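You operate a simulated robot arm through the tools that you are given. There is no shell and no other tool.

Carry out the task below with a simulated two-armed robot. There is one attempt and no reset: what you move stays moved.

Task
Pull the small blocks off the pink cable and put it back on its rest.
Fine: the three blocks go on top of the teal ledge; the cable on the free rest. Set down upright: small yellow block, small red block, small green block.
Where things are to end (x, y in the base frame): small yellow block within 50 mm of [500, -450]; small red block within 50 mm of [500, -520]; small green block within 50 mm of [500, -590].

The check looks at the end state, three seconds after you hand in, the way a careful person would. Anything else that was tipped, shoved, dropped, spilled or broken makes it a failure.

Robot
Two 7-joint arms with fingered hands on one trunk that stands fixed in place. Base frame: the origin is at the foot of the trunk, x ahead of it, y to its left, z up. Readings come in mm, rad, newtons and seconds.
The left shoulder is at [60, 214, 919], the right one opposite. With the tool pointing down near the work surface each hand reaches from about 100 to 720 mm from the base axis, measured 20 degrees to its own side. Payload 3.6 kg a hand.
The TCP of each hand is the grasp point between the finger pads, 22 mm short of the fingertips. In the tool frame z runs along the fingers and y along their closing line. Largest opening 132 mm; the body of the gripper starts 60 mm behind the TCP. The gripper is a hand of 4 fingers: y runs from the thumb to the fingers, the wrist lies at [0, 0, -203] in the tool frame, and closing takes about 1.5 s.
Orientation is that of the tool frame in the base frame, as a unit quaternion [w, x, y, z]. With the fingers straight down and closing along the base's y, the tool's x points along the base's -x, its y along +y and its z along -z.

Tools
- The arms move only by the tool servo_tool. It takes "left_deltas", "right_deltas" or both (then of equal length, played together; a hand with none holds still); each is a list of rows, each a list of 6 numbers: the shift along the base's x, y, z in mm, then the turn, a rotation vector about the base's x, y, z in rad. In form: [[tx, ty, tz, rx, ry, rz], ...]. A call has 1 to 20 rows; each row shifts and turns the commanded pose from where the row before left it. "left_claw" and "right_claw" are, for a hand that has rows, the closure in counts, from 0 (fully open) to 255 (shut), set as the call begins (left out, the last holds). A row lasts 0.2 s, in which the tool goes at most 50 mm and 0.15 rad; a call with a longer step from one row to the next is refused whole, and so is a gripper value outside its range. A pose out of reach is approached as far as the arm can. The call stops where the force on the tool passes 90 N (or 10 N more than at its start, if that is more) or the arm is blocked; 0.2 s more then pass. The fingers move at their own pace (about 108 mm/s each) and stop on an object; they squeeze with about 32 N. The grip force told is the motor's: it shows also when the fingers shut on nothing. Time passes only in rows, and 0.2 s behind the last, so rows that do not move let the fingers close. It gives the time, the measured TCP pose, the force on the tool (base axes), the opening and the grip force at its end, in the units of the frame above (readings bear some noise), with the torque about the TCP (base axes, N m) and any sound that the robot's microphone picked up, and new pictures: "views" is both (left out), scene, wrist or none (wrist: the cameras of the hands that moved).
- Cameras (640 x 400 px; columns grow to the right, rows downward): "scene" is now at [157.1, -39.7, 875.1]; the picture's right is [-0.45, -0.89, 0.00], its down [0.13, -0.07, -0.99] and it looks along [0.88, -0.45, 0.15] (base axes); focal length 214 px, centre (320, 200). "left" rides on the left gripper at [-53, -53, -84] in its tool frame; the picture's right is [0.71, -0.71, 0.00], its down [0.53, 0.53, -0.67] and it looks along [0.47, 0.47, 0.74] (tool axes); focal length 247 px, centre (320, 200). "right" rides on the right gripper at [53, -53, -84] in its tool frame; the picture's right is [0.71, 0.71, 0.00], its down [-0.53, 0.53, -0.67] and it looks along [-0.47, 0.47, 0.74] (tool axes); focal length 247 px, centre (320, 200).
- move_column(by): slides the trunk up (or, below 0, down) by that many mm; the arms and the scene camera ride with it, the base frame stays. It gives what a move gives, with no picture.
- curl_fingers(finger1, finger2, finger3, thumb_bend, hand): sets how far each is bent, from 0 (flat) to 1 (curled in); at 0.3 the hand is open as for a grip, at 0.7 the pads meet at the TCP. One left out holds its place. A second passes; each finger stops where it meets its share of the squeeze, and holds until it gets a number again. A gripper value or a shape takes the hand back. It gives what a move gives, with no picture; readings hold the bend of each and the force on the fingers (four entries, about 0 where the hand has none), thumb and palm.
- preshape(shape, hand): the hand has 4 fingers and takes this shape, open, in about a second: jaw (thumb against the fingers, like two jaws); tri (thumb and two fingers); tip (a fingertip pinch); poke (one finger out to press); point (the index stretched); flat (the hand flat); cup (the hand cupped); fist (a fist). The gripper value then closes the fingers along that shape, each until it touches; the sizes above hold for jaw. It gives what a move gives, with no picture.
- aim_head(pan, tilt): turns the head with the scene camera to pan (to the left, within 1.047 rad either way) and tilt (down, from -0.506 to 1.204), counted from straight ahead of the robot. It gives what a move gives, and a new picture of the scene camera.
- probe_pixels(camera, pixels): for up to 12 pixels [column, row] of the newest picture of that camera ("zoom" is the newest enlarged one), the place [x, y, z] in the base frame of the surface seen there, good to about 3 mm. No time passes.
- close_up(camera, box): a new picture of the part [left, top, right, bottom] of that camera's present view, enlarged. No time passes.
- finish_job(): hands the job in; it is judged then, once.

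Open the grippers and draw the arms clear of the work before you hand the job in, unless the task says otherwise.

The tools are called after "Emit:" as name(argument=value, ...) on one line, values as JSON. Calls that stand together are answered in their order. servo_tool: Moves the arms, as the interface text tells. Its arguments: {"type":"object","properties":{"left_deltas":{"type":"array","items":{"type":"array","items":{"type":"number"}}},"left_claw":{"type":"number"},"right_deltas":{"type":"array","items":{"type":"array","items":{"type":"number"}}},"right_claw":{"type":"number"},"views":{"type":"string","enum":["both","scene","wrist","none"]}},"required":[]} The other tools are called the same way: move_column (by) slides the trunk up or down; preshape (shape, hand) gives the hand a shape; curl_fingers (finger1, finger2, finger3, thumb_bend, hand) moves the fingers one by one; aim_head (pan, tilt) turns the head that bears the scene camera; probe_pixels (camera, pixels) gives the place of the surface under pixels of a picture; close_up (camera, box) takes an enlarged picture of a part of a camera's view; finish_job () hands the job in.

At the start:

```text
time_s: 0.0
left_position: [353.0, -34.1, 995.3]
left_tcp_rot: [-0.002, 0.001, 1.0, 0.0]
left_force: [-0.3, 0.0, 0.2]
left_torque: [0.0, 0.03, -0.01]
left_gripper_width: 131.7
left_grasp_force: 0.1
left_shape: jaw
left_bend: [0.3, 0.3, 0.3, 0.3]
left_finger forces: [0.1, 0.0, 0.1, 0.0, 0.0, 0.0]
right_position: [324.8, -357.2, 960.3]
right_tcp_rot: [-0.001, 0.0, 1.0, 0.0]
right_force: [-0.1, -0.1, 0.6]
right_torque: [0.01, -0.01, 0.07]
right_gripper_width: 131.8
right_grasp_force: 0.0
right_shape: jaw
right_bend: [0.3, 0.3, 0.3, 0.3]
right_finger forces: [0.0, 0.0, 0.0, 0.0, 0.1, 0.0]
trunk travel left (down, up): [-200.0, 476.0]
head pan, tilt: [-0.471, -0.148]
```

scene: 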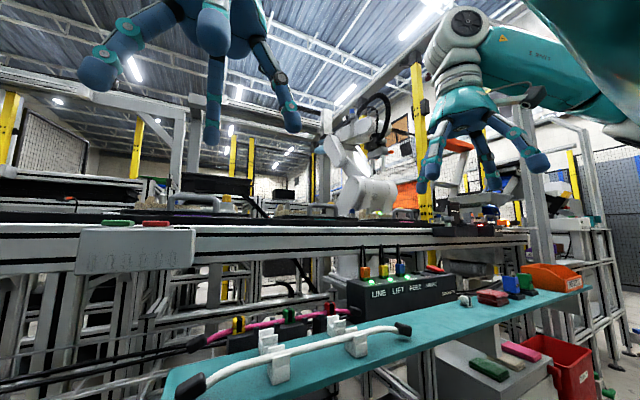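
right: 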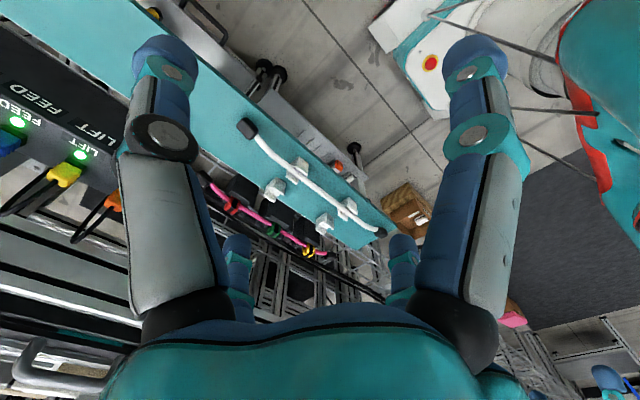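
left: 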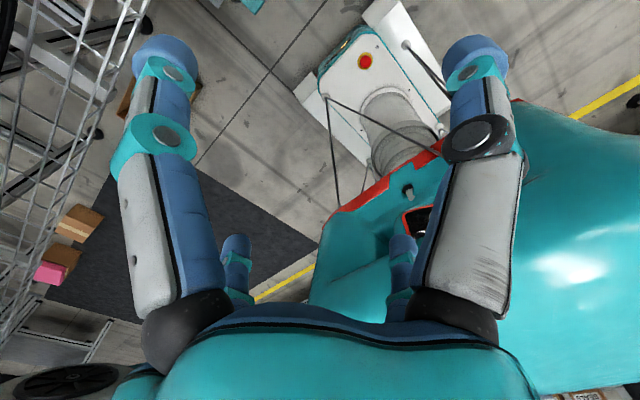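

The scene shows a teal ledge with a white cable on two rests, and a pink cable with yellow, green and red blocks behind it around (270,320). I tilt the head down for a better look.

Emit:
aim_head(pan=-0.6, tilt=0.5)

```text
time_s: 1.0
left_position: [353.2, -34.0, 995.9]
left_tcp_rot: [-0.001, 0.0, 1.0, 0.001]
left_force: [-0.6, 0.2, 0.0]
left_torque: [0.0, 0.02, 0.01]
left_gripper_width: 131.9
left_grasp_force: 0.0
left_shape: jaw
left_bend: [0.3, 0.3, 0.3, 0.3]
left_finger forces: [0.1, 0.1, 0.1, 0.0, 0.0, 0.0]
right_position: [325.5, -357.4, 960.5]
right_tcp_rot: [-0.001, 0.0, 1.0, 0.0]
right_force: [-0.4, -0.6, 1.0]
right_torque: [-0.01, -0.01, 0.05]
right_gripper_width: 132.1
right_grasp_force: 0.1
right_shape: jaw
right_bend: [0.3, 0.3, 0.3, 0.3]
right_finger forces: [0.0, 0.0, 0.1, 0.1, 0.0, 0.1]
trunk travel left (down, up): [-200.0, 476.0]
head pan, tilt: [-0.6, 0.499]
```

scene: 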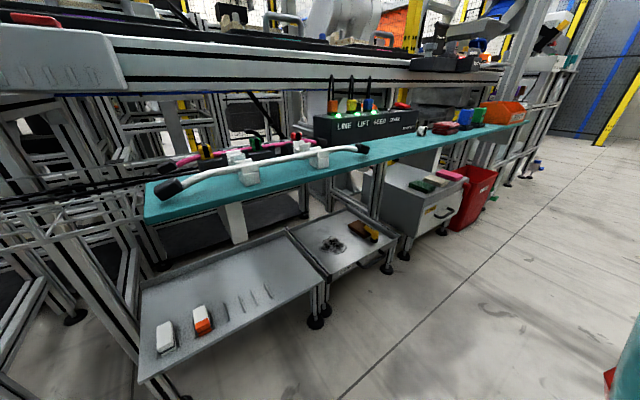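

The ledge with cables sits at about (150-370, 130-220). I enlarge this part.

Emit:
close_up(camera="scene", box=[140, 100, 380, 230])

Emit:
close_up(camera="right", box=[180, 100, 400, 270])

```text
2.67 times, centred on (260, 165) of scene
```

zoom: 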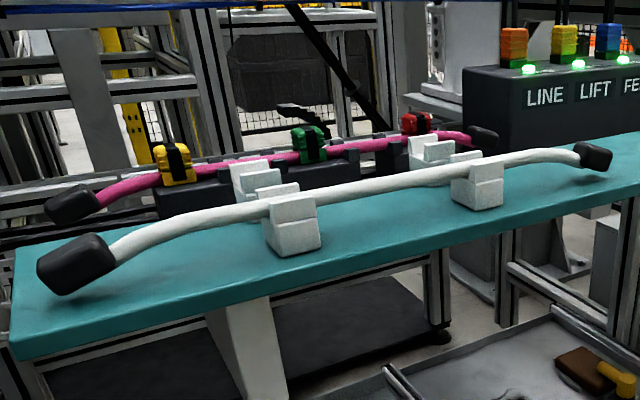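

```text
2.35 times, centred on (290, 185) of right
```

zoom: 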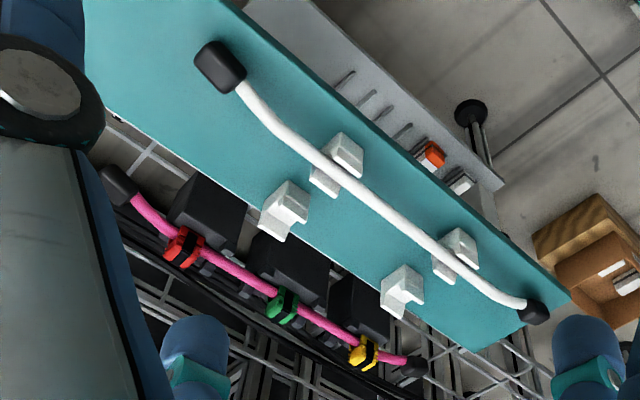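

The zoom of the wrist camera shows the pink cable with red (183,248), green (282,305) and yellow (363,353) blocks, white free rest supports at (285,208) and (402,290). I probe those.

Emit:
probe_pixels(camera="zoom", pixels=[[118, 183], [150, 215], [183, 248], [230, 270], [282, 305], [320, 325], [363, 353], [395, 360], [415, 367], [205, 210], [290, 265], [360, 310]])

Emit:
probe_pixels(camera="zoom", pixels=[[294, 192], [285, 212], [270, 225], [412, 273], [402, 293], [388, 305], [345, 150], [322, 180], [340, 172], [460, 240], [440, 265], [240, 200]])

Emit:
probe_pixels(camera="zoom", pixels=[[220, 65], [250, 100], [380, 205], [500, 297], [535, 312], [480, 350], [570, 295], [100, 120], [240, 20], [420, 370], [440, 300], [340, 240]])

```text
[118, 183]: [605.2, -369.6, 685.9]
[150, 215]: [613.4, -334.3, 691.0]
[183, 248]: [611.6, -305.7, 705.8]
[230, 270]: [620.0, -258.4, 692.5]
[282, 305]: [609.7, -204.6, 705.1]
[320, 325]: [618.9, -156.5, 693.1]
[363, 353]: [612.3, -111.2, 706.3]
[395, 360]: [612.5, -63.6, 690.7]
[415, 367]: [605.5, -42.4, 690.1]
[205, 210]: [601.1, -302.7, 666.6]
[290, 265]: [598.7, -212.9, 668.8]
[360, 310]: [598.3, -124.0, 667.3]
```

```text
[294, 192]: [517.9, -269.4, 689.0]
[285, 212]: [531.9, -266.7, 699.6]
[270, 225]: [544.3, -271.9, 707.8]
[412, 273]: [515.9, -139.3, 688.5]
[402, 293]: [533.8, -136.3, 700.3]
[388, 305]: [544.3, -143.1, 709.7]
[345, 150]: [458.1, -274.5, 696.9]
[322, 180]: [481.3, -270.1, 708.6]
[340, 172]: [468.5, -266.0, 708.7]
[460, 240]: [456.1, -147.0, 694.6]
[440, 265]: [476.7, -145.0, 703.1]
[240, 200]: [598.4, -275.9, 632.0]
```

```text
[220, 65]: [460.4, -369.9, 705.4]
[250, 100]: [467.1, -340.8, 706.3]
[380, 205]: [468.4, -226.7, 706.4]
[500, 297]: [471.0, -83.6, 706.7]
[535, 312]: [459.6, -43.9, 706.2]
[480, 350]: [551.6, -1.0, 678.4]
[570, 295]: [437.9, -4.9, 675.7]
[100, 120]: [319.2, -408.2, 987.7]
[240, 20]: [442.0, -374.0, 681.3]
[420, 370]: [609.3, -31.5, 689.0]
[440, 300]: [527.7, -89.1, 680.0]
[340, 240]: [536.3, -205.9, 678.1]
```

Blocks sit on the pink cable at x≈612, y≈-305/-205/-111, top z≈706; the free rest's forks are at x≈518-545, y≈-270 and -140. I move the right hand in to look closer with its wrist camera, and zoom the scene camera on the cable.

Emit:
servo_tool(right_deltas=[[40, 10, -10, 0, 0, 0], [40, 10, -10, 0, 0, 0], [40, 10, -20, 0, 0, 0], [40, 10, -20, 0, 0, 0], [40, 10, -20, 0, 0, 0], [20, 10, -20, 0, 0, 0]], views="both")

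Emit:
close_up(camera="scene", box=[150, 120, 290, 205])

Emit:
close_up(camera="scene", box=[300, 90, 540, 240])

```text
time_s: 2.4
left_position: [353.6, -33.8, 996.3]
left_tcp_rot: [-0.001, 0.001, 1.0, 0.0]
left_force: [0.1, 0.0, -0.4]
left_torque: [-0.02, 0.0, 0.01]
left_gripper_width: 131.8
left_grasp_force: 0.0
left_shape: jaw
left_bend: [0.3, 0.3, 0.3, 0.3]
left_finger forces: [0.1, 0.0, 0.0, 0.0, 0.0, 0.0]
right_position: [543.7, -295.2, 859.0]
right_tcp_rot: [-0.001, 0.0, 1.0, 0.0]
right_force: [0.1, -0.8, 0.0]
right_torque: [0.0, -0.01, 0.01]
right_gripper_width: 131.9
right_grasp_force: 0.1
right_shape: jaw
right_bend: [0.3, 0.3, 0.3, 0.3]
right_finger forces: [0.1, 0.1, 0.0, 0.1, 0.1, 0.0]
trunk travel left (down, up): [-200.0, 476.0]
head pan, tilt: [-0.6, 0.499]
```

scene: 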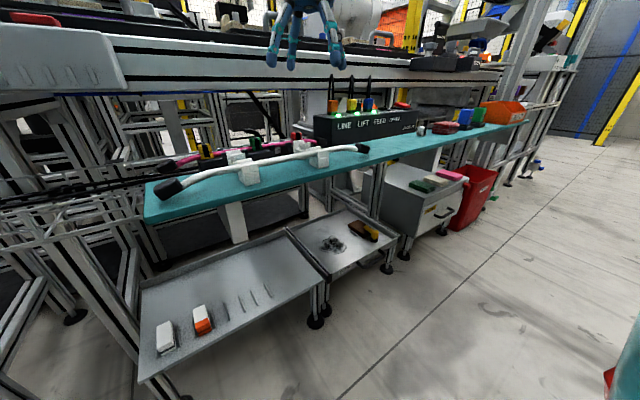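
right: 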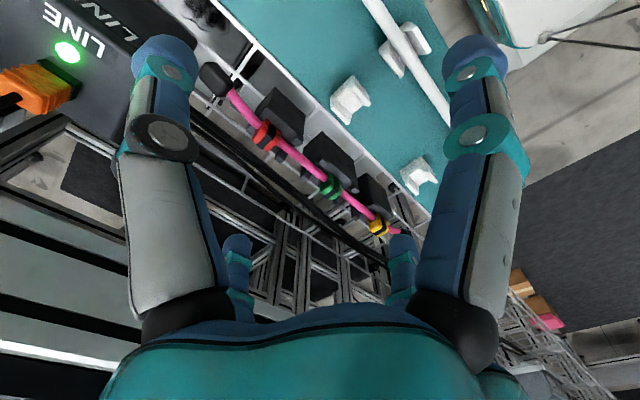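

```text
4.57 times, centred on (220, 162) of scene
```

zoom: 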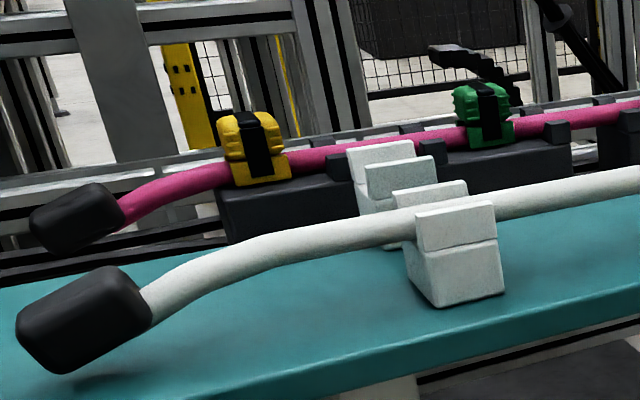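

```text
2.67 times, centred on (420, 165) of scene
```

zoom: 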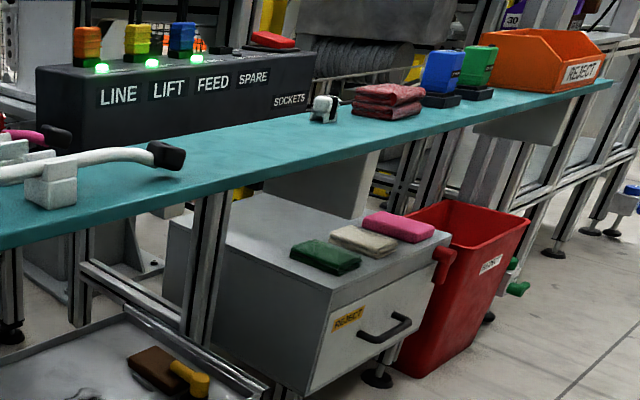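

The wrist camera shows the red (265,135), green (330,185) and yellow (378,227) clips on the pink cable; I enlarge them.

Emit:
close_up(camera="right", box=[190, 50, 350, 150])

Emit:
close_up(camera="right", box=[280, 140, 440, 240])

```text
4.00 times, centred on (270, 100) of right
```

zoom: 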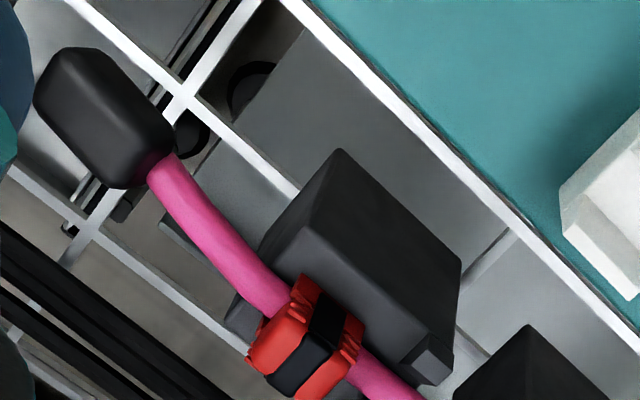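

```text
4.00 times, centred on (360, 190) of right
```

zoom: 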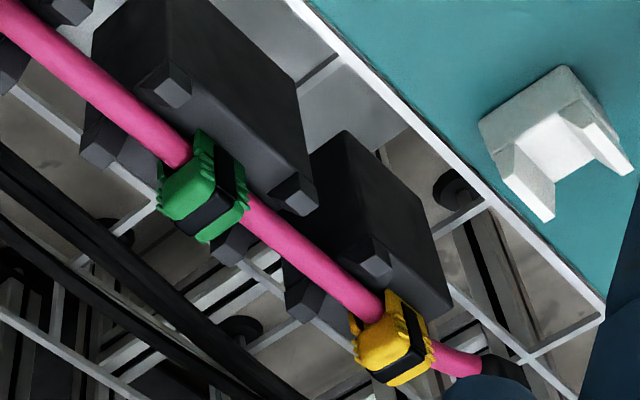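

The newest zoom shows the holders' nubs and clip outlines clearly. I probe their corners for dimensions.

Emit:
probe_pixels(camera="zoom", pixels=[[173, 85], [297, 190], [110, 150], [232, 245], [378, 262], [345, 135], [300, 295], [195, 150], [240, 205], [200, 190], [165, 200], [205, 235]])

Emit:
probe_pixels(camera="zoom", pixels=[[395, 305], [430, 350], [360, 325], [385, 375], [395, 335], [410, 355], [300, 250], [455, 360], [495, 370], [520, 170], [600, 165], [540, 215]])

```text
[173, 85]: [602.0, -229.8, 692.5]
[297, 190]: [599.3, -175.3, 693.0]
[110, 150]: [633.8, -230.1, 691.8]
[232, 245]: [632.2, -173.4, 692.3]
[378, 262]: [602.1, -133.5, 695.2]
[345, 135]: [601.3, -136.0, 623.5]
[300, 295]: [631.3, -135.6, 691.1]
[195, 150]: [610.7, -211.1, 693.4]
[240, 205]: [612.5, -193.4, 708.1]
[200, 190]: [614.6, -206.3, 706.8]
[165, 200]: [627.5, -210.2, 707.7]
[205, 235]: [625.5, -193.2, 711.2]
```

```text
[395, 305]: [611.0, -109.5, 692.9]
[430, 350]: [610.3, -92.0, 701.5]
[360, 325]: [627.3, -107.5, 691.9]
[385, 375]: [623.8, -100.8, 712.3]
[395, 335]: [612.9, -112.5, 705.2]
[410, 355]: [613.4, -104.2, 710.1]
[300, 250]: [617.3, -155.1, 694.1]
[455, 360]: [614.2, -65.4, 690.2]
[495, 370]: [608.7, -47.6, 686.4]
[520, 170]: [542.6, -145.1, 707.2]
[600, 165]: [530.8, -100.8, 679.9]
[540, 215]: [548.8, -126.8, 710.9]
```

The clips measure about 18 mm along the cable, between holder nubs. Before grasping I need to know how the fingers are arranged, so I look at the hand in the scene picture at (305,30).

Emit:
aim_head(pan=-0.6, tilt=0.15)

Emit:
close_up(camera="scene", box=[220, 50, 380, 150])

```text
time_s: 3.3
left_position: [353.0, -33.4, 996.9]
left_tcp_rot: [-0.001, 0.0, 1.0, 0.0]
left_force: [-0.7, -0.5, -0.5]
left_torque: [0.02, 0.0, 0.0]
left_gripper_width: 132.1
left_grasp_force: 0.1
left_shape: jaw
left_bend: [0.3, 0.3, 0.3, 0.3]
left_finger forces: [0.1, 0.0, 0.0, 0.0, 0.0, 0.0]
right_position: [543.8, -295.9, 858.5]
right_tcp_rot: [-0.001, 0.0, 1.0, 0.0]
right_force: [0.3, -0.6, 0.0]
right_torque: [0.02, 0.04, -0.01]
right_gripper_width: 131.6
right_grasp_force: 0.0
right_shape: jaw
right_bend: [0.3, 0.3, 0.3, 0.3]
right_finger forces: [0.0, 0.0, 0.1, 0.1, 0.0, 0.0]
trunk travel left (down, up): [-200.0, 476.0]
head pan, tilt: [-0.6, 0.15]
```

scene: 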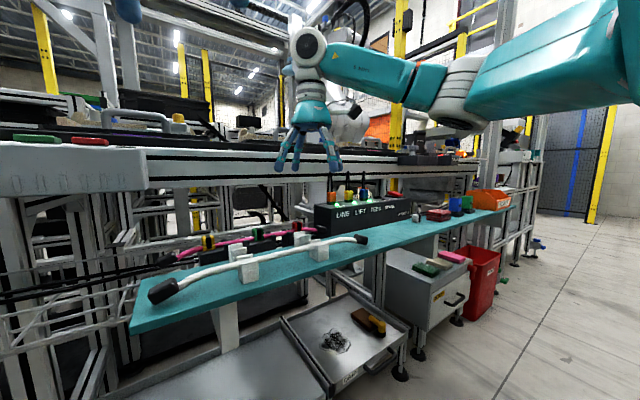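

```text
4.00 times, centred on (300, 100) of scene
```

zoom: 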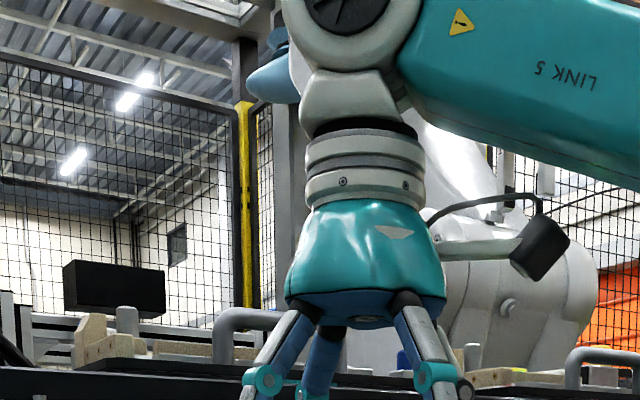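

The hand's fingers are at (285-340,130-170); I zoom there, then preshape options can be compared.

Emit:
close_up(camera="scene", box=[250, 110, 370, 185])

Emit:
preshape(shape="tip", hand="right")

Emit:
close_up(camera="scene", box=[250, 110, 370, 185])

Emit:
close_up(camera="right", box=[0, 0, 640, 400])

```text
5.33 times, centred on (310, 148) of scene
```

zoom: 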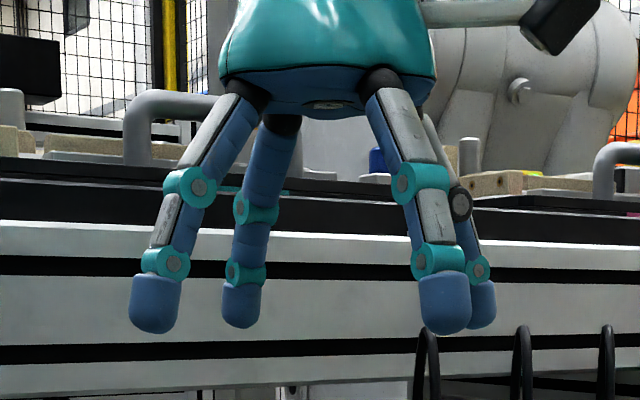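

```text
time_s: 4.2
left_position: [353.5, -33.7, 998.2]
left_tcp_rot: [0.0, -0.001, 1.0, -0.001]
left_force: [0.5, 0.3, -0.5]
left_torque: [0.01, 0.02, 0.01]
left_gripper_width: 131.8
left_grasp_force: 0.1
left_shape: jaw
left_bend: [0.3, 0.3, 0.3, 0.3]
left_finger forces: [0.0, 0.0, 0.1, 0.1, 0.0, 0.0]
right_position: [543.1, -295.7, 859.2]
right_tcp_rot: [0.0, 0.0, 1.0, 0.0]
right_force: [-0.8, 0.0, 0.4]
right_torque: [0.02, 0.01, -0.01]
right_gripper_width: 132.3
right_grasp_force: 0.1
right_shape: tip
right_bend: [0.11, 0.3, 0.11, 0.3]
right_finger forces: [0.0, 0.1, 0.0, 0.0, 0.0, 0.0]
trunk travel left (down, up): [-200.0, 476.0]
head pan, tilt: [-0.6, 0.15]
```

```text
5.33 times, centred on (310, 148) of scene
```

zoom: 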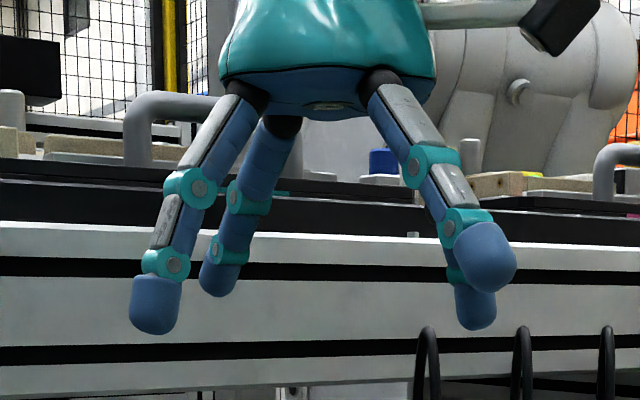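

```text
1.00 times, centred on (320, 200) of right (not enlarged: the box is as wide or as high as the picture)
```

zoom: 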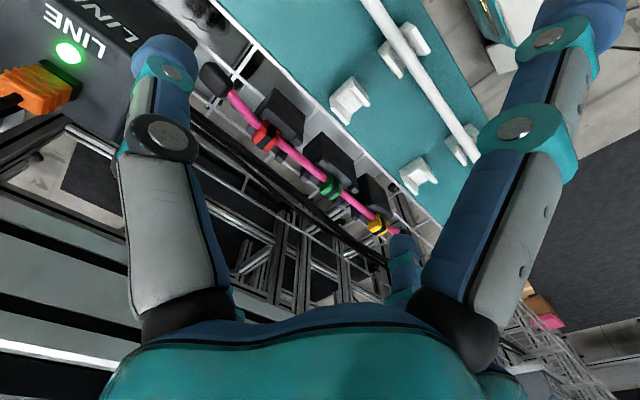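

The hand has four fingers at 90°; in "tip" only the ±y pair pinches and the ±x pair is splayed. I flatten the side fingers fully to see their clearance, and probe the surrounding structure in the scene picture.

Emit:
curl_fingers(hand="right", finger1=0, finger3=0, finger2=0.4, thumb_bend=0.4)

Emit:
close_up(camera="scene", box=[250, 110, 370, 185])

Emit:
probe_pixels(camera="scene", pixels=[[200, 160], [200, 185], [200, 200], [320, 180], [400, 175], [340, 210], [320, 230], [410, 215], [420, 220], [380, 240], [450, 225], [130, 330]])

```text
time_s: 5.2
left_position: [353.9, -33.2, 996.6]
left_tcp_rot: [0.0, -0.001, 1.0, -0.001]
left_force: [-0.3, 0.1, -0.4]
left_torque: [-0.03, -0.02, 0.04]
left_gripper_width: 131.7
left_grasp_force: 0.0
left_shape: jaw
left_bend: [0.3, 0.3, 0.3, 0.3]
left_finger forces: [0.0, 0.0, 0.0, 0.0, 0.0, 0.0]
right_position: [543.2, -295.6, 858.5]
right_tcp_rot: [-0.001, 0.001, 1.0, 0.0]
right_force: [0.3, -0.2, 0.9]
right_torque: [-0.04, -0.02, 0.04]
right_gripper_width: 100.3
right_grasp_force: 0.0
right_shape: fingers
right_bend: [0.01, 0.4, 0.01, 0.4]
right_finger forces: [0.0, 0.1, 0.0, 0.0, 0.0, 0.1]
trunk travel left (down, up): [-200.0, 476.0]
head pan, tilt: [-0.6, 0.15]
```

```text
5.33 times, centred on (310, 148) of scene
```

zoom: 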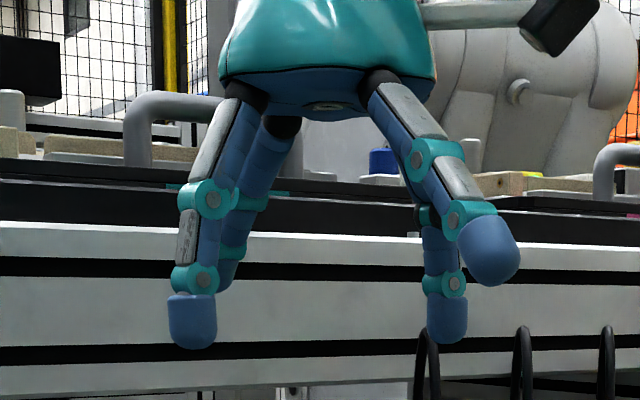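

```text
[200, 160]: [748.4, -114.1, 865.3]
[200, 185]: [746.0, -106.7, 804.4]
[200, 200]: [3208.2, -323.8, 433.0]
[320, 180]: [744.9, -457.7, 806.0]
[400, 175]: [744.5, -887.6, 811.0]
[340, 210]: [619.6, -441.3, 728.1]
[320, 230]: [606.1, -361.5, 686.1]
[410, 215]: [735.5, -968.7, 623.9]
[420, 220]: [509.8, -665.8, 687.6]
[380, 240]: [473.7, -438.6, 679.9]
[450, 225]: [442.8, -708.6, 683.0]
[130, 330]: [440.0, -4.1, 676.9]
```

Side fingers are now raised. I close finger2/thumb to 0.65 in the air and measure all tip heights.

Emit:
curl_fingers(hand="right", finger2=0.65, thumb_bend=0.65)

Emit:
close_up(camera="scene", box=[250, 110, 370, 185])

```text
time_s: 6.2
left_position: [352.0, -33.1, 995.9]
left_tcp_rot: [0.0, -0.001, 1.0, 0.0]
left_force: [-0.5, 1.0, -0.5]
left_torque: [0.0, -0.01, -0.03]
left_gripper_width: 131.7
left_grasp_force: 0.1
left_shape: jaw
left_bend: [0.3, 0.3, 0.3, 0.3]
left_finger forces: [0.0, 0.0, 0.1, 0.0, 0.1, 0.1]
right_position: [541.8, -296.2, 859.6]
right_tcp_rot: [-0.001, -0.001, 1.0, 0.001]
right_force: [0.5, -0.3, -0.4]
right_torque: [-0.02, 0.0, 0.0]
right_gripper_width: 86.1
right_grasp_force: 0.0
right_shape: fingers
right_bend: [0.01, 0.65, 0.01, 0.65]
right_finger forces: [0.0, 0.0, 0.0, 0.0, 0.0, 0.1]
trunk travel left (down, up): [-200.0, 476.0]
head pan, tilt: [-0.6, 0.15]
```

```text
5.33 times, centred on (310, 148) of scene
```

zoom: 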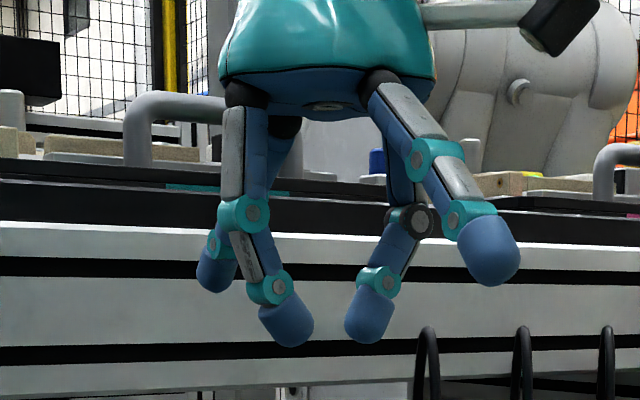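

I measure the tip positions: thumb/finger2 tips at (287,335) and (368,330), side tips at (490,275) and (215,285).

Emit:
probe_pixels(camera="zoom", pixels=[[287, 340], [368, 336], [490, 280], [215, 288], [300, 315], [355, 310], [505, 255], [205, 270], [270, 290], [380, 280]])

Emit:
curl_fingers(hand="right", finger2=0.72, thumb_bend=0.72)

Emit:
close_up(camera="scene", box=[250, 110, 370, 185])

```text
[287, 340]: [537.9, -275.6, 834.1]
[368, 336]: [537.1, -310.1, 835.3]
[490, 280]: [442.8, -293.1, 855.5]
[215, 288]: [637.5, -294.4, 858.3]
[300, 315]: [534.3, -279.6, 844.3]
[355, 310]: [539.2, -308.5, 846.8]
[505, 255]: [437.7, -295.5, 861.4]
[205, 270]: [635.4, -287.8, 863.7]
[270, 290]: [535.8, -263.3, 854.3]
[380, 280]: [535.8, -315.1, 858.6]
```

```text
time_s: 7.2
left_position: [353.0, -33.3, 995.7]
left_tcp_rot: [-0.001, 0.0, 1.0, 0.0]
left_force: [0.1, -0.3, -0.1]
left_torque: [-0.01, 0.02, 0.01]
left_gripper_width: 131.7
left_grasp_force: 0.1
left_shape: jaw
left_bend: [0.3, 0.3, 0.3, 0.3]
left_finger forces: [0.1, 0.0, 0.0, 0.0, 0.0, 0.0]
right_position: [542.7, -295.4, 859.0]
right_tcp_rot: [-0.001, -0.001, 1.0, 0.0]
right_force: [1.5, -1.6, -0.2]
right_torque: [-0.02, -0.03, 0.0]
right_gripper_width: 84.1
right_grasp_force: 0.1
right_shape: fingers
right_bend: [0.01, 0.71, 0.01, 0.71]
right_finger forces: [0.0, 0.0, 0.0, 0.0, 0.1, 0.0]
trunk travel left (down, up): [-200.0, 476.0]
head pan, tilt: [-0.6, 0.15]
```

```text
5.33 times, centred on (310, 148) of scene
```

zoom: 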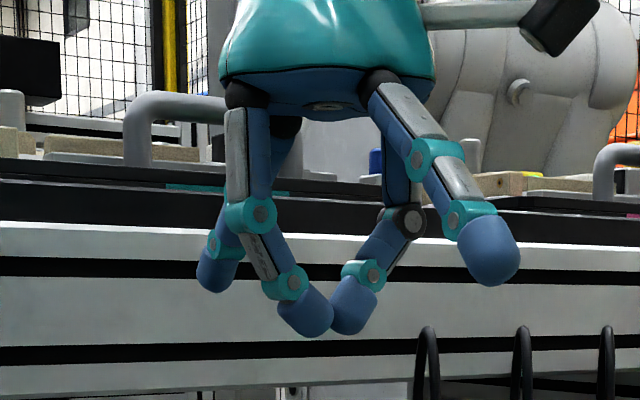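

At bend 0 the side tips are at ±100 mm and only ~6 mm below TCP height, which would land on the neighbouring clips 97 mm away. I test curling the side fingers fully in while the pinch pair stays at about 0.6.

Emit:
curl_fingers(hand="right", finger1=1.0, finger3=1.0, finger2=0.5, thumb_bend=0.5)

Emit:
close_up(camera="scene", box=[250, 110, 370, 185])

Emit:
close_up(camera="right", box=[0, 0, 640, 400])

```text
time_s: 8.2
left_position: [353.5, -33.4, 996.3]
left_tcp_rot: [-0.001, 0.0, 1.0, 0.0]
left_force: [-0.7, 1.1, 0.3]
left_torque: [-0.02, -0.01, 0.0]
left_gripper_width: 131.8
left_grasp_force: 0.0
left_shape: jaw
left_bend: [0.3, 0.3, 0.3, 0.3]
left_finger forces: [0.0, 0.1, 0.1, 0.0, 0.0, 0.0]
right_position: [544.2, -296.7, 858.9]
right_tcp_rot: [-0.001, 0.0, 1.0, 0.0]
right_force: [0.1, 0.2, -0.1]
right_torque: [0.01, -0.05, 0.04]
right_gripper_width: 27.1
right_grasp_force: 0.1
right_shape: fingers
right_bend: [0.81, 0.5, 0.81, 0.5]
right_finger forces: [0.0, 0.0, 0.0, 0.0, 0.0, 0.0]
trunk travel left (down, up): [-200.0, 476.0]
head pan, tilt: [-0.6, 0.15]
```

```text
5.33 times, centred on (310, 148) of scene
```

zoom: 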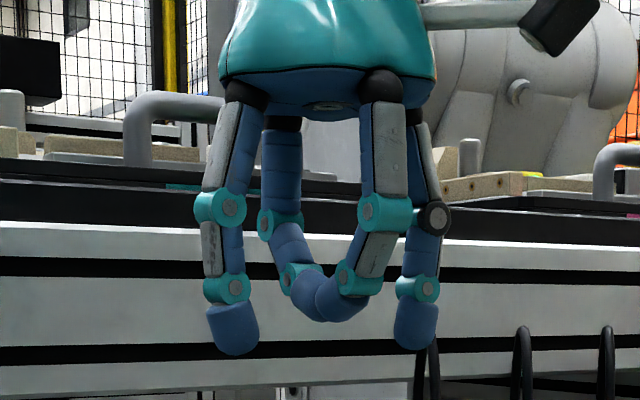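

```text
1.00 times, centred on (320, 200) of right (not enlarged: the box is as wide or as high as the picture)
```

zoom: 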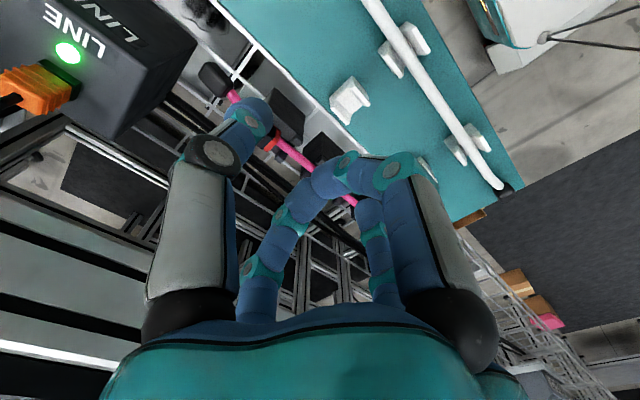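

Side fingers reached only 0.81 and sit in the centre; I give one more second to see whether they curl further up.

Emit:
curl_fingers(hand="right", finger1=1.0, finger3=1.0)

Emit:
close_up(camera="scene", box=[250, 110, 370, 185])

```text
time_s: 9.2
left_position: [352.9, -32.6, 995.3]
left_tcp_rot: [-0.001, -0.002, 1.0, 0.0]
left_force: [-0.2, -0.8, 0.3]
left_torque: [0.0, 0.02, 0.01]
left_gripper_width: 132.1
left_grasp_force: 0.0
left_shape: jaw
left_bend: [0.3, 0.3, 0.3, 0.3]
left_finger forces: [0.1, 0.1, 0.0, 0.0, 0.0, 0.1]
right_position: [542.7, -295.9, 859.0]
right_tcp_rot: [-0.001, 0.0, 1.0, -0.001]
right_force: [0.8, 0.2, 0.4]
right_torque: [-0.02, 0.0, 0.0]
right_gripper_width: 32.8
right_grasp_force: 0.1
right_shape: fingers
right_bend: [0.96, 0.5, 0.96, 0.5]
right_finger forces: [0.0, 0.0, 0.0, 0.0, 0.0, 0.0]
trunk travel left (down, up): [-200.0, 476.0]
head pan, tilt: [-0.6, 0.15]
```

```text
5.33 times, centred on (310, 148) of scene
```

zoom: 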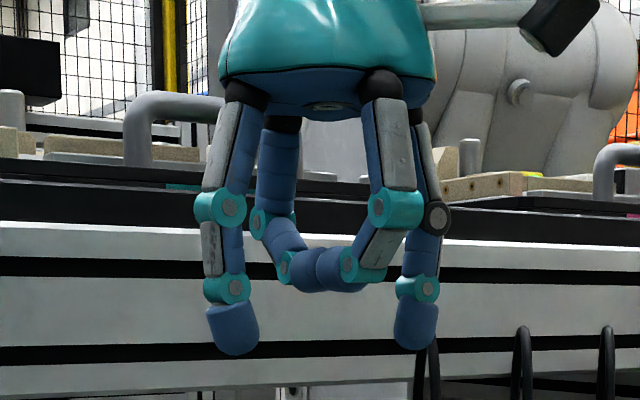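

They curl further up. I measure the lowest points now.

Emit:
probe_pixels(camera="zoom", pixels=[[300, 285], [345, 288], [325, 285], [235, 350], [417, 345], [365, 275], [405, 225], [260, 240]])

Emit:
curl_fingers(hand="right", finger2=0.64, thumb_bend=0.64, finger1=1.0, finger3=1.0)

Emit:
close_up(camera="scene", box=[250, 110, 370, 185])

```text
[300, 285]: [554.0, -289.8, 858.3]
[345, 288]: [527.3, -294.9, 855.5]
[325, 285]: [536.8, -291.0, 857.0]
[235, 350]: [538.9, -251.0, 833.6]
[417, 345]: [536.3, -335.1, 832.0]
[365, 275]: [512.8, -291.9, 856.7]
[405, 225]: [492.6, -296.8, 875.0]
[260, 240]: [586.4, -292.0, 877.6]
```

```text
time_s: 10.2
left_position: [353.2, -33.7, 996.0]
left_tcp_rot: [0.0, 0.001, 1.0, 0.0]
left_force: [0.0, 0.9, -0.3]
left_torque: [-0.06, -0.03, 0.0]
left_gripper_width: 132.2
left_grasp_force: 0.1
left_shape: jaw
left_bend: [0.3, 0.3, 0.3, 0.3]
left_finger forces: [0.0, 0.0, 0.0, 0.0, 0.0, 0.0]
right_position: [542.5, -294.7, 858.7]
right_tcp_rot: [-0.001, 0.0, 1.0, 0.0]
right_force: [-0.3, -0.2, -0.1]
right_torque: [0.03, 0.01, -0.01]
right_gripper_width: 14.4
right_grasp_force: 0.0
right_shape: fingers
right_bend: [0.96, 0.64, 0.96, 0.64]
right_finger forces: [0.0, 0.1, 0.1, 0.0, 0.0, 0.0]
trunk travel left (down, up): [-200.0, 476.0]
head pan, tilt: [-0.6, 0.15]
```

```text
5.33 times, centred on (310, 148) of scene
```

zoom: 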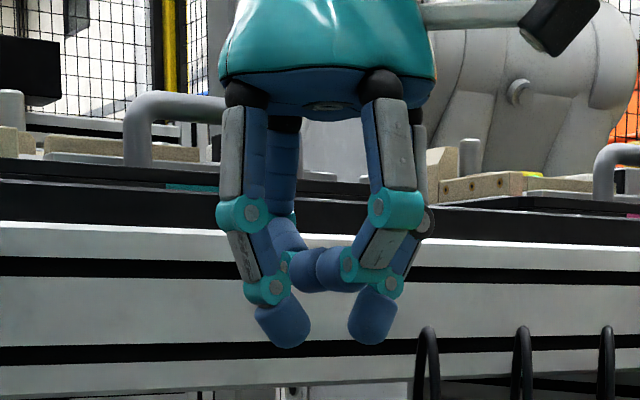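

The curled pair bottoms at about TCP height and the splayed pair sits ~6 mm below TCP at ±100 mm. So I'll pinch along x with a ~17° yaw, so splayed fingers miss cable and neighbours. I open the pinch, splay the side fingers and turn the hand at height.

Emit:
curl_fingers(hand="right", finger1=0, finger3=0, finger2=0.5, thumb_bend=0.5)

Emit:
curl_fingers(hand="right", finger1=0, finger3=0)

Emit:
servo_tool(right_deltas=[[0, 0, 0, 0, 0, -0.14], [0, 0, 0, 0, 0, -0.14], [0, 0, 0, 0, 0, -0.14], [0, 0, 0, 0, 0, -0.14], [0, 0, 0, 0, 0, -0.14], [0, 0, 0, 0, 0, -0.14], [0, 0, 0, 0, 0, -0.14], [0, 0, 0, 0, 0, -0.14], [0, 0, 0, 0, 0, -0.15], [0, 0, 0, 0, 0, 0]])

Emit:
aim_head(pan=-0.35, tilt=0.35)

```text
time_s: 11.2
left_position: [352.8, -33.9, 996.7]
left_tcp_rot: [-0.001, 0.001, 1.0, 0.001]
left_force: [0.4, 0.5, 0.6]
left_torque: [0.01, 0.0, -0.01]
left_gripper_width: 131.7
left_grasp_force: 0.1
left_shape: jaw
left_bend: [0.3, 0.3, 0.3, 0.3]
left_finger forces: [0.0, 0.0, 0.0, 0.0, 0.1, 0.0]
right_position: [542.3, -294.9, 858.4]
right_tcp_rot: [-0.002, 0.0, 1.0, 0.0]
right_force: [0.2, 0.3, -0.4]
right_torque: [0.01, 0.01, 0.0]
right_gripper_width: 92.9
right_grasp_force: 0.0
right_shape: fingers
right_bend: [0.01, 0.5, 0.01, 0.5]
right_finger forces: [0.0, 0.0, 0.0, 0.1, 0.1, 0.0]
trunk travel left (down, up): [-200.0, 476.0]
head pan, tilt: [-0.6, 0.15]
```

```text
time_s: 12.2
left_position: [353.2, -34.0, 996.2]
left_tcp_rot: [-0.001, -0.001, 1.0, 0.0]
left_force: [-0.5, -0.1, 0.1]
left_torque: [0.03, 0.01, 0.01]
left_gripper_width: 131.7
left_grasp_force: 0.1
left_shape: jaw
left_bend: [0.3, 0.3, 0.3, 0.3]
left_finger forces: [0.0, 0.0, 0.1, 0.0, 0.0, 0.0]
right_position: [543.1, -295.8, 858.7]
right_tcp_rot: [-0.001, -0.001, 1.0, 0.0]
right_force: [0.7, 0.1, -0.3]
right_torque: [0.0, -0.01, -0.01]
right_gripper_width: 93.2
right_grasp_force: 0.1
right_shape: fingers
right_bend: [0.01, 0.5, 0.01, 0.5]
right_finger forces: [0.1, 0.0, 0.0, 0.0, 0.0, 0.0]
trunk travel left (down, up): [-200.0, 476.0]
head pan, tilt: [-0.6, 0.15]
```

```text
time_s: 14.4
left_position: [352.3, -33.5, 997.1]
left_tcp_rot: [-0.001, 0.0, 1.0, 0.0]
left_force: [0.3, 0.6, 0.1]
left_torque: [0.01, -0.02, -0.04]
left_gripper_width: 131.8
left_grasp_force: 0.0
left_shape: jaw
left_bend: [0.3, 0.3, 0.3, 0.3]
left_finger forces: [0.0, 0.0, 0.1, 0.0, 0.0, 0.0]
right_position: [552.0, -281.0, 852.0]
right_tcp_rot: [-0.025, 0.527, 0.849, -0.007]
right_force: [0.2, 0.2, -0.8]
right_torque: [-0.01, -0.04, 0.01]
right_gripper_width: 93.2
right_grasp_force: 0.1
right_shape: fingers
right_bend: [0.0, 0.5, 0.01, 0.5]
right_finger forces: [0.0, 0.1, 0.0, 0.0, 0.1, 0.1]
right hand out of reach, approached as far as the arm can: row 5, 6, 7, 9
trunk travel left (down, up): [-200.0, 476.0]
head pan, tilt: [-0.6, 0.15]
```

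scene: 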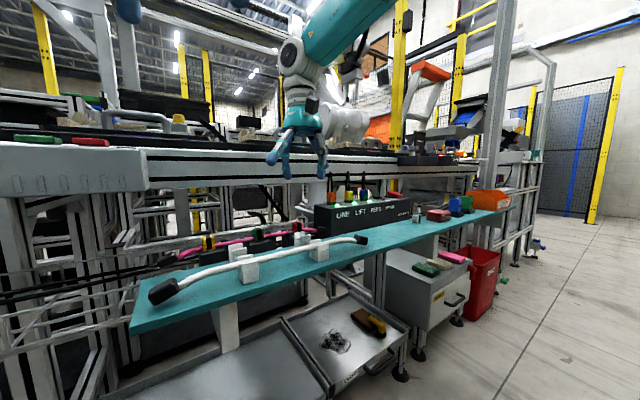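
right: 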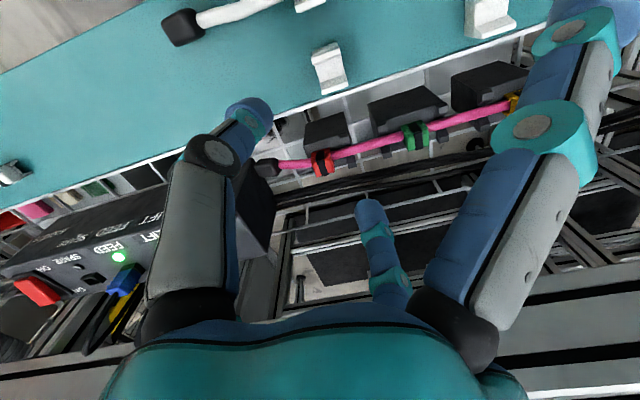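

```text
time_s: 15.1
left_position: [354.6, -34.2, 996.1]
left_tcp_rot: [-0.001, 0.0, 1.0, 0.0]
left_force: [0.3, 0.3, -0.5]
left_torque: [0.04, 0.02, 0.03]
left_gripper_width: 131.9
left_grasp_force: 0.0
left_shape: jaw
left_bend: [0.3, 0.3, 0.3, 0.3]
left_finger forces: [0.1, 0.1, 0.0, 0.0, 0.0, 0.1]
right_position: [553.1, -280.9, 850.6]
right_tcp_rot: [-0.025, 0.526, 0.85, -0.007]
right_force: [0.3, -0.5, 0.6]
right_torque: [-0.03, 0.03, 0.01]
right_gripper_width: 93.3
right_grasp_force: 0.1
right_shape: fingers
right_bend: [0.0, 0.5, 0.01, 0.5]
right_finger forces: [0.1, 0.1, 0.1, 0.0, 0.1, 0.0]
trunk travel left (down, up): [-200.0, 476.0]
head pan, tilt: [-0.351, 0.351]
```

scene: 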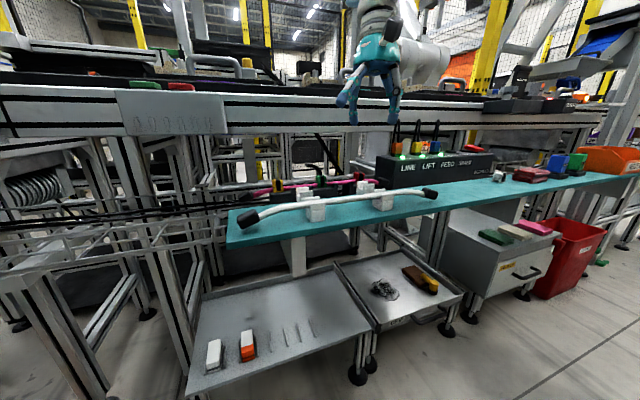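

The wrist hit its limit at about -63°. I turn the other way, toward about +99°, to see if that side reaches.

Emit:
servo_tool(right_deltas=[[0, 0, 0, 0, 0, 0.15], [0, 0, 0, 0, 0, 0.15], [0, 0, 0, 0, 0, 0.15], [0, 0, 0, 0, 0, 0.15], [0, 0, 0, 0, 0, 0.15], [0, 0, 0, 0, 0, 0.15], [0, 0, 0, 0, 0, 0.15], [0, 0, 0, 0, 0, 0.15], [0, 0, 0, 0, 0, 0.15], [0, 0, 0, 0, 0, 0.15], [0, 0, 0, 0, 0, 0.15], [0, 0, 0, 0, 0, 0.15], [0, 0, 0, 0, 0, 0.15], [0, 0, 0, 0, 0, 0.15], [0, 0, 0, 0, 0, 0.15], [0, 0, 0, 0, 0, 0.15], [0, 0, 0, 0, 0, 0.15], [0, 0, 0, 0, 0, 0.15], [0, 0, 0, 0, 0, 0.15], [0, 0, 0, 0, 0, 0.15]])

```text
time_s: 19.3
left_position: [353.9, -33.8, 996.2]
left_tcp_rot: [-0.001, 0.0, 1.0, 0.0]
left_force: [-0.6, 0.8, -0.1]
left_torque: [0.0, 0.0, 0.0]
left_gripper_width: 131.9
left_grasp_force: 0.0
left_shape: jaw
left_bend: [0.3, 0.3, 0.3, 0.3]
left_finger forces: [0.1, 0.0, 0.1, 0.0, 0.1, 0.0]
right_position: [553.7, -282.2, 851.5]
right_tcp_rot: [-0.006, 0.809, -0.587, 0.023]
right_force: [0.5, -0.8, 0.0]
right_torque: [0.02, 0.04, -0.03]
right_gripper_width: 93.5
right_grasp_force: 0.2
right_shape: fingers
right_bend: [0.0, 0.5, 0.01, 0.5]
right_finger forces: [0.1, 0.0, 0.0, 0.1, 0.0, 0.0]
trunk travel left (down, up): [-200.0, 476.0]
head pan, tilt: [-0.351, 0.351]
```

scene: 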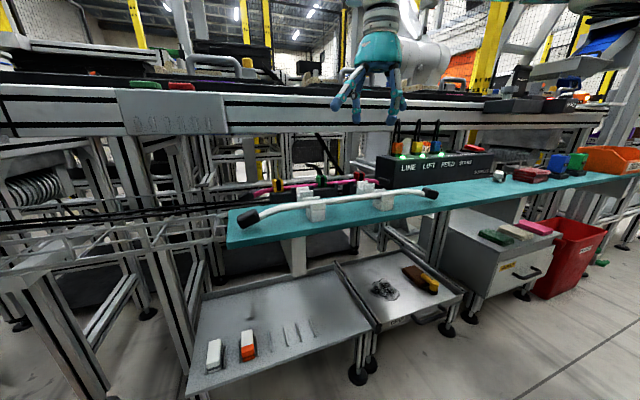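
right: 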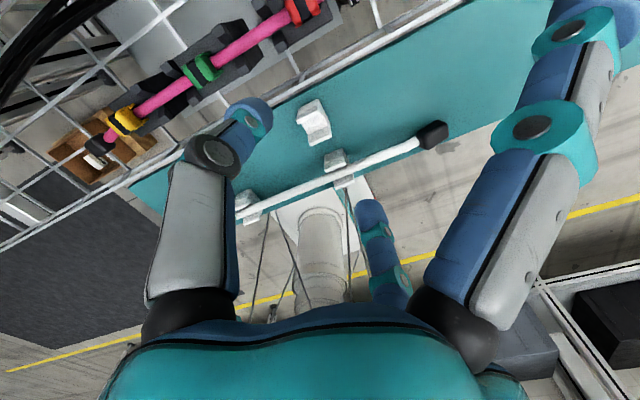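

The tool now sits at ~+108° about vertical with a 3° tilt to correct. The wrist picture shows clips from behind: yellow (125,122), green (203,70), red (303,10). I zoom and probe them.

Emit:
close_up(camera="right", box=[80, 0, 330, 156])

```text
2.56 times, centred on (205, 78) of right
```

zoom: 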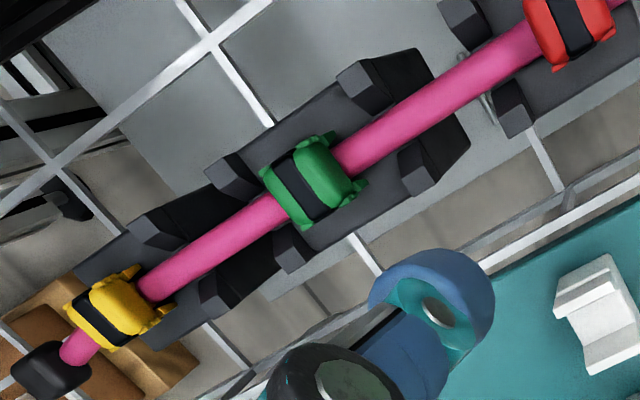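

I probe clip tops, edges and nub tops in this zoom.

Emit:
probe_pixels(camera="zoom", pixels=[[310, 182], [275, 175], [325, 140], [350, 190], [310, 225], [335, 160], [290, 205], [360, 75], [225, 175], [425, 175], [295, 250], [240, 230]])

Emit:
probe_pixels(camera="zoom", pixels=[[105, 310], [85, 300], [125, 280], [145, 315], [120, 345], [160, 220], [215, 285], [570, 25], [540, 25], [565, 65], [605, 30], [515, 105]])

Emit:
probe_pixels(camera="zoom", pixels=[[45, 370], [80, 345], [200, 260], [440, 105], [270, 140], [330, 90], [350, 260], [460, 40], [580, 275], [595, 320], [610, 360], [500, 300]])

```text
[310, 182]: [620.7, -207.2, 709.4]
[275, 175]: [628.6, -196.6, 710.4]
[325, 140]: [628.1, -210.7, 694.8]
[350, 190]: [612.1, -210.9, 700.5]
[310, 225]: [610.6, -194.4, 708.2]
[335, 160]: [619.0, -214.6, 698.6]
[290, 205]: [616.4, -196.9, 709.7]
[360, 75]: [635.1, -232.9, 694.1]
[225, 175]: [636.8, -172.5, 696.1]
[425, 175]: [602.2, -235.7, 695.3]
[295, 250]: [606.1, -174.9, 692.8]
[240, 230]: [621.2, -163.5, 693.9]
```

```text
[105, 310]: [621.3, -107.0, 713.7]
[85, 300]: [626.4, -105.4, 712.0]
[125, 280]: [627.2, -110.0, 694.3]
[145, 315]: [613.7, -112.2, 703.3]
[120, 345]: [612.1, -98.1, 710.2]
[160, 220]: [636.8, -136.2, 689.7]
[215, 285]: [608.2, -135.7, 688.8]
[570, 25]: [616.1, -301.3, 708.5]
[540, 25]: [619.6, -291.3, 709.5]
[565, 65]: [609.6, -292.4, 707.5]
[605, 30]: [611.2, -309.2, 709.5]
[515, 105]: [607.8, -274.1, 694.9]
```

```text
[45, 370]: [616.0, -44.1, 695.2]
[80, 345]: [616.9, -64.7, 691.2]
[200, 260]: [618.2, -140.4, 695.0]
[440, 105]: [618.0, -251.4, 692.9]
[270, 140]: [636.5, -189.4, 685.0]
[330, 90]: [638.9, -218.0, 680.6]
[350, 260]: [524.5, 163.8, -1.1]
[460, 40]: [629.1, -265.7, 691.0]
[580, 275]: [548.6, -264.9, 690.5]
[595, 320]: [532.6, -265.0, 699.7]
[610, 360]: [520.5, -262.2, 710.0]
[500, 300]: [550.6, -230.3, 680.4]
```

Green clip is centred at about (619.5,-203), top z≈710, on a holder top near z≈678. I go above it with the tilt correction.

Emit:
servo_tool(right_deltas=[[16, 19, -15, 0.017, 0.044, 0], [16, 20, -20, 0, 0, 0], [17, 20, -25, 0, 0, 0], [17, 20, -25, 0, 0, 0], [0, 0, 0, 0, 0, 0]])

Emit:
curl_fingers(hand="right", finger2=0.54, thumb_bend=0.54)

Emit:
close_up(camera="scene", box=[240, 80, 440, 220])

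```text
time_s: 20.5
left_position: [353.5, -33.1, 996.4]
left_tcp_rot: [-0.001, 0.0, 1.0, 0.0]
left_force: [0.2, 0.2, 0.3]
left_torque: [0.0, -0.03, 0.01]
left_gripper_width: 131.7
left_grasp_force: 0.0
left_shape: jaw
left_bend: [0.3, 0.3, 0.3, 0.3]
left_finger forces: [0.0, 0.0, 0.0, 0.0, 0.0, 0.1]
right_position: [618.3, -202.5, 767.8]
right_tcp_rot: [0.0, 0.809, -0.587, 0.0]
right_force: [0.4, -0.5, -0.3]
right_torque: [0.03, 0.02, 0.0]
right_gripper_width: 93.4
right_grasp_force: 0.1
right_shape: fingers
right_bend: [0.0, 0.5, 0.01, 0.5]
right_finger forces: [0.1, 0.0, 0.0, 0.0, 0.1, 0.0]
trunk travel left (down, up): [-200.0, 476.0]
head pan, tilt: [-0.351, 0.351]
```

scene: 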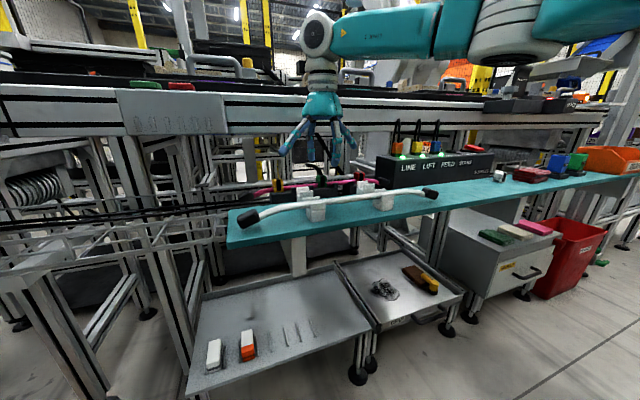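
right: 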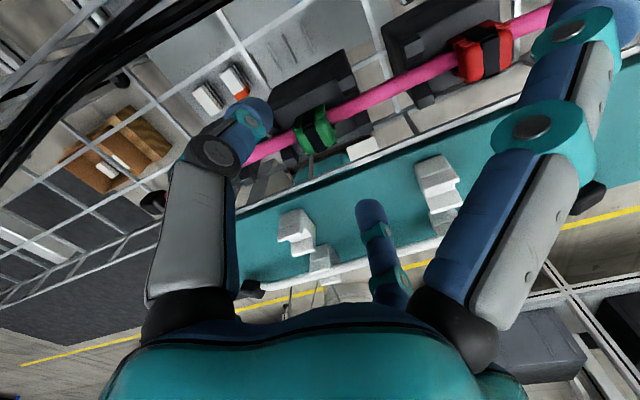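

```text
time_s: 21.5
left_position: [353.2, -33.3, 996.8]
left_tcp_rot: [-0.001, 0.0, 1.0, -0.001]
left_force: [0.0, -0.9, 0.1]
left_torque: [-0.02, 0.01, 0.01]
left_gripper_width: 132.0
left_grasp_force: 0.1
left_shape: jaw
left_bend: [0.3, 0.3, 0.3, 0.3]
left_finger forces: [0.0, 0.0, 0.1, 0.1, 0.0, 0.0]
right_position: [619.0, -202.9, 768.8]
right_tcp_rot: [0.0, 0.809, -0.587, -0.001]
right_force: [0.1, -0.8, -0.3]
right_torque: [-0.04, -0.02, 0.0]
right_gripper_width: 91.3
right_grasp_force: 0.0
right_shape: fingers
right_bend: [0.0, 0.54, 0.01, 0.54]
right_finger forces: [0.0, 0.0, 0.1, 0.0, 0.0, 0.0]
trunk travel left (down, up): [-200.0, 476.0]
head pan, tilt: [-0.351, 0.351]
```

```text
2.86 times, centred on (340, 150) of scene
```

zoom: 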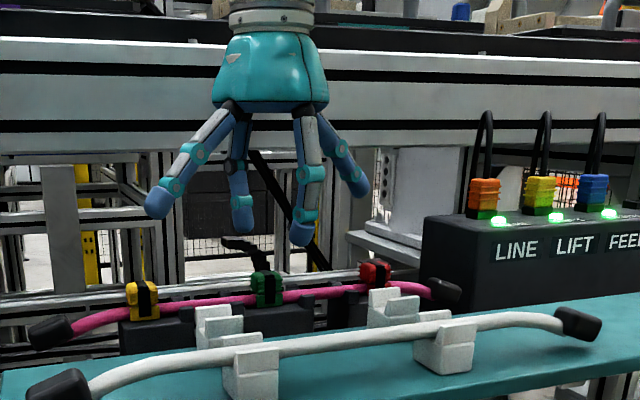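

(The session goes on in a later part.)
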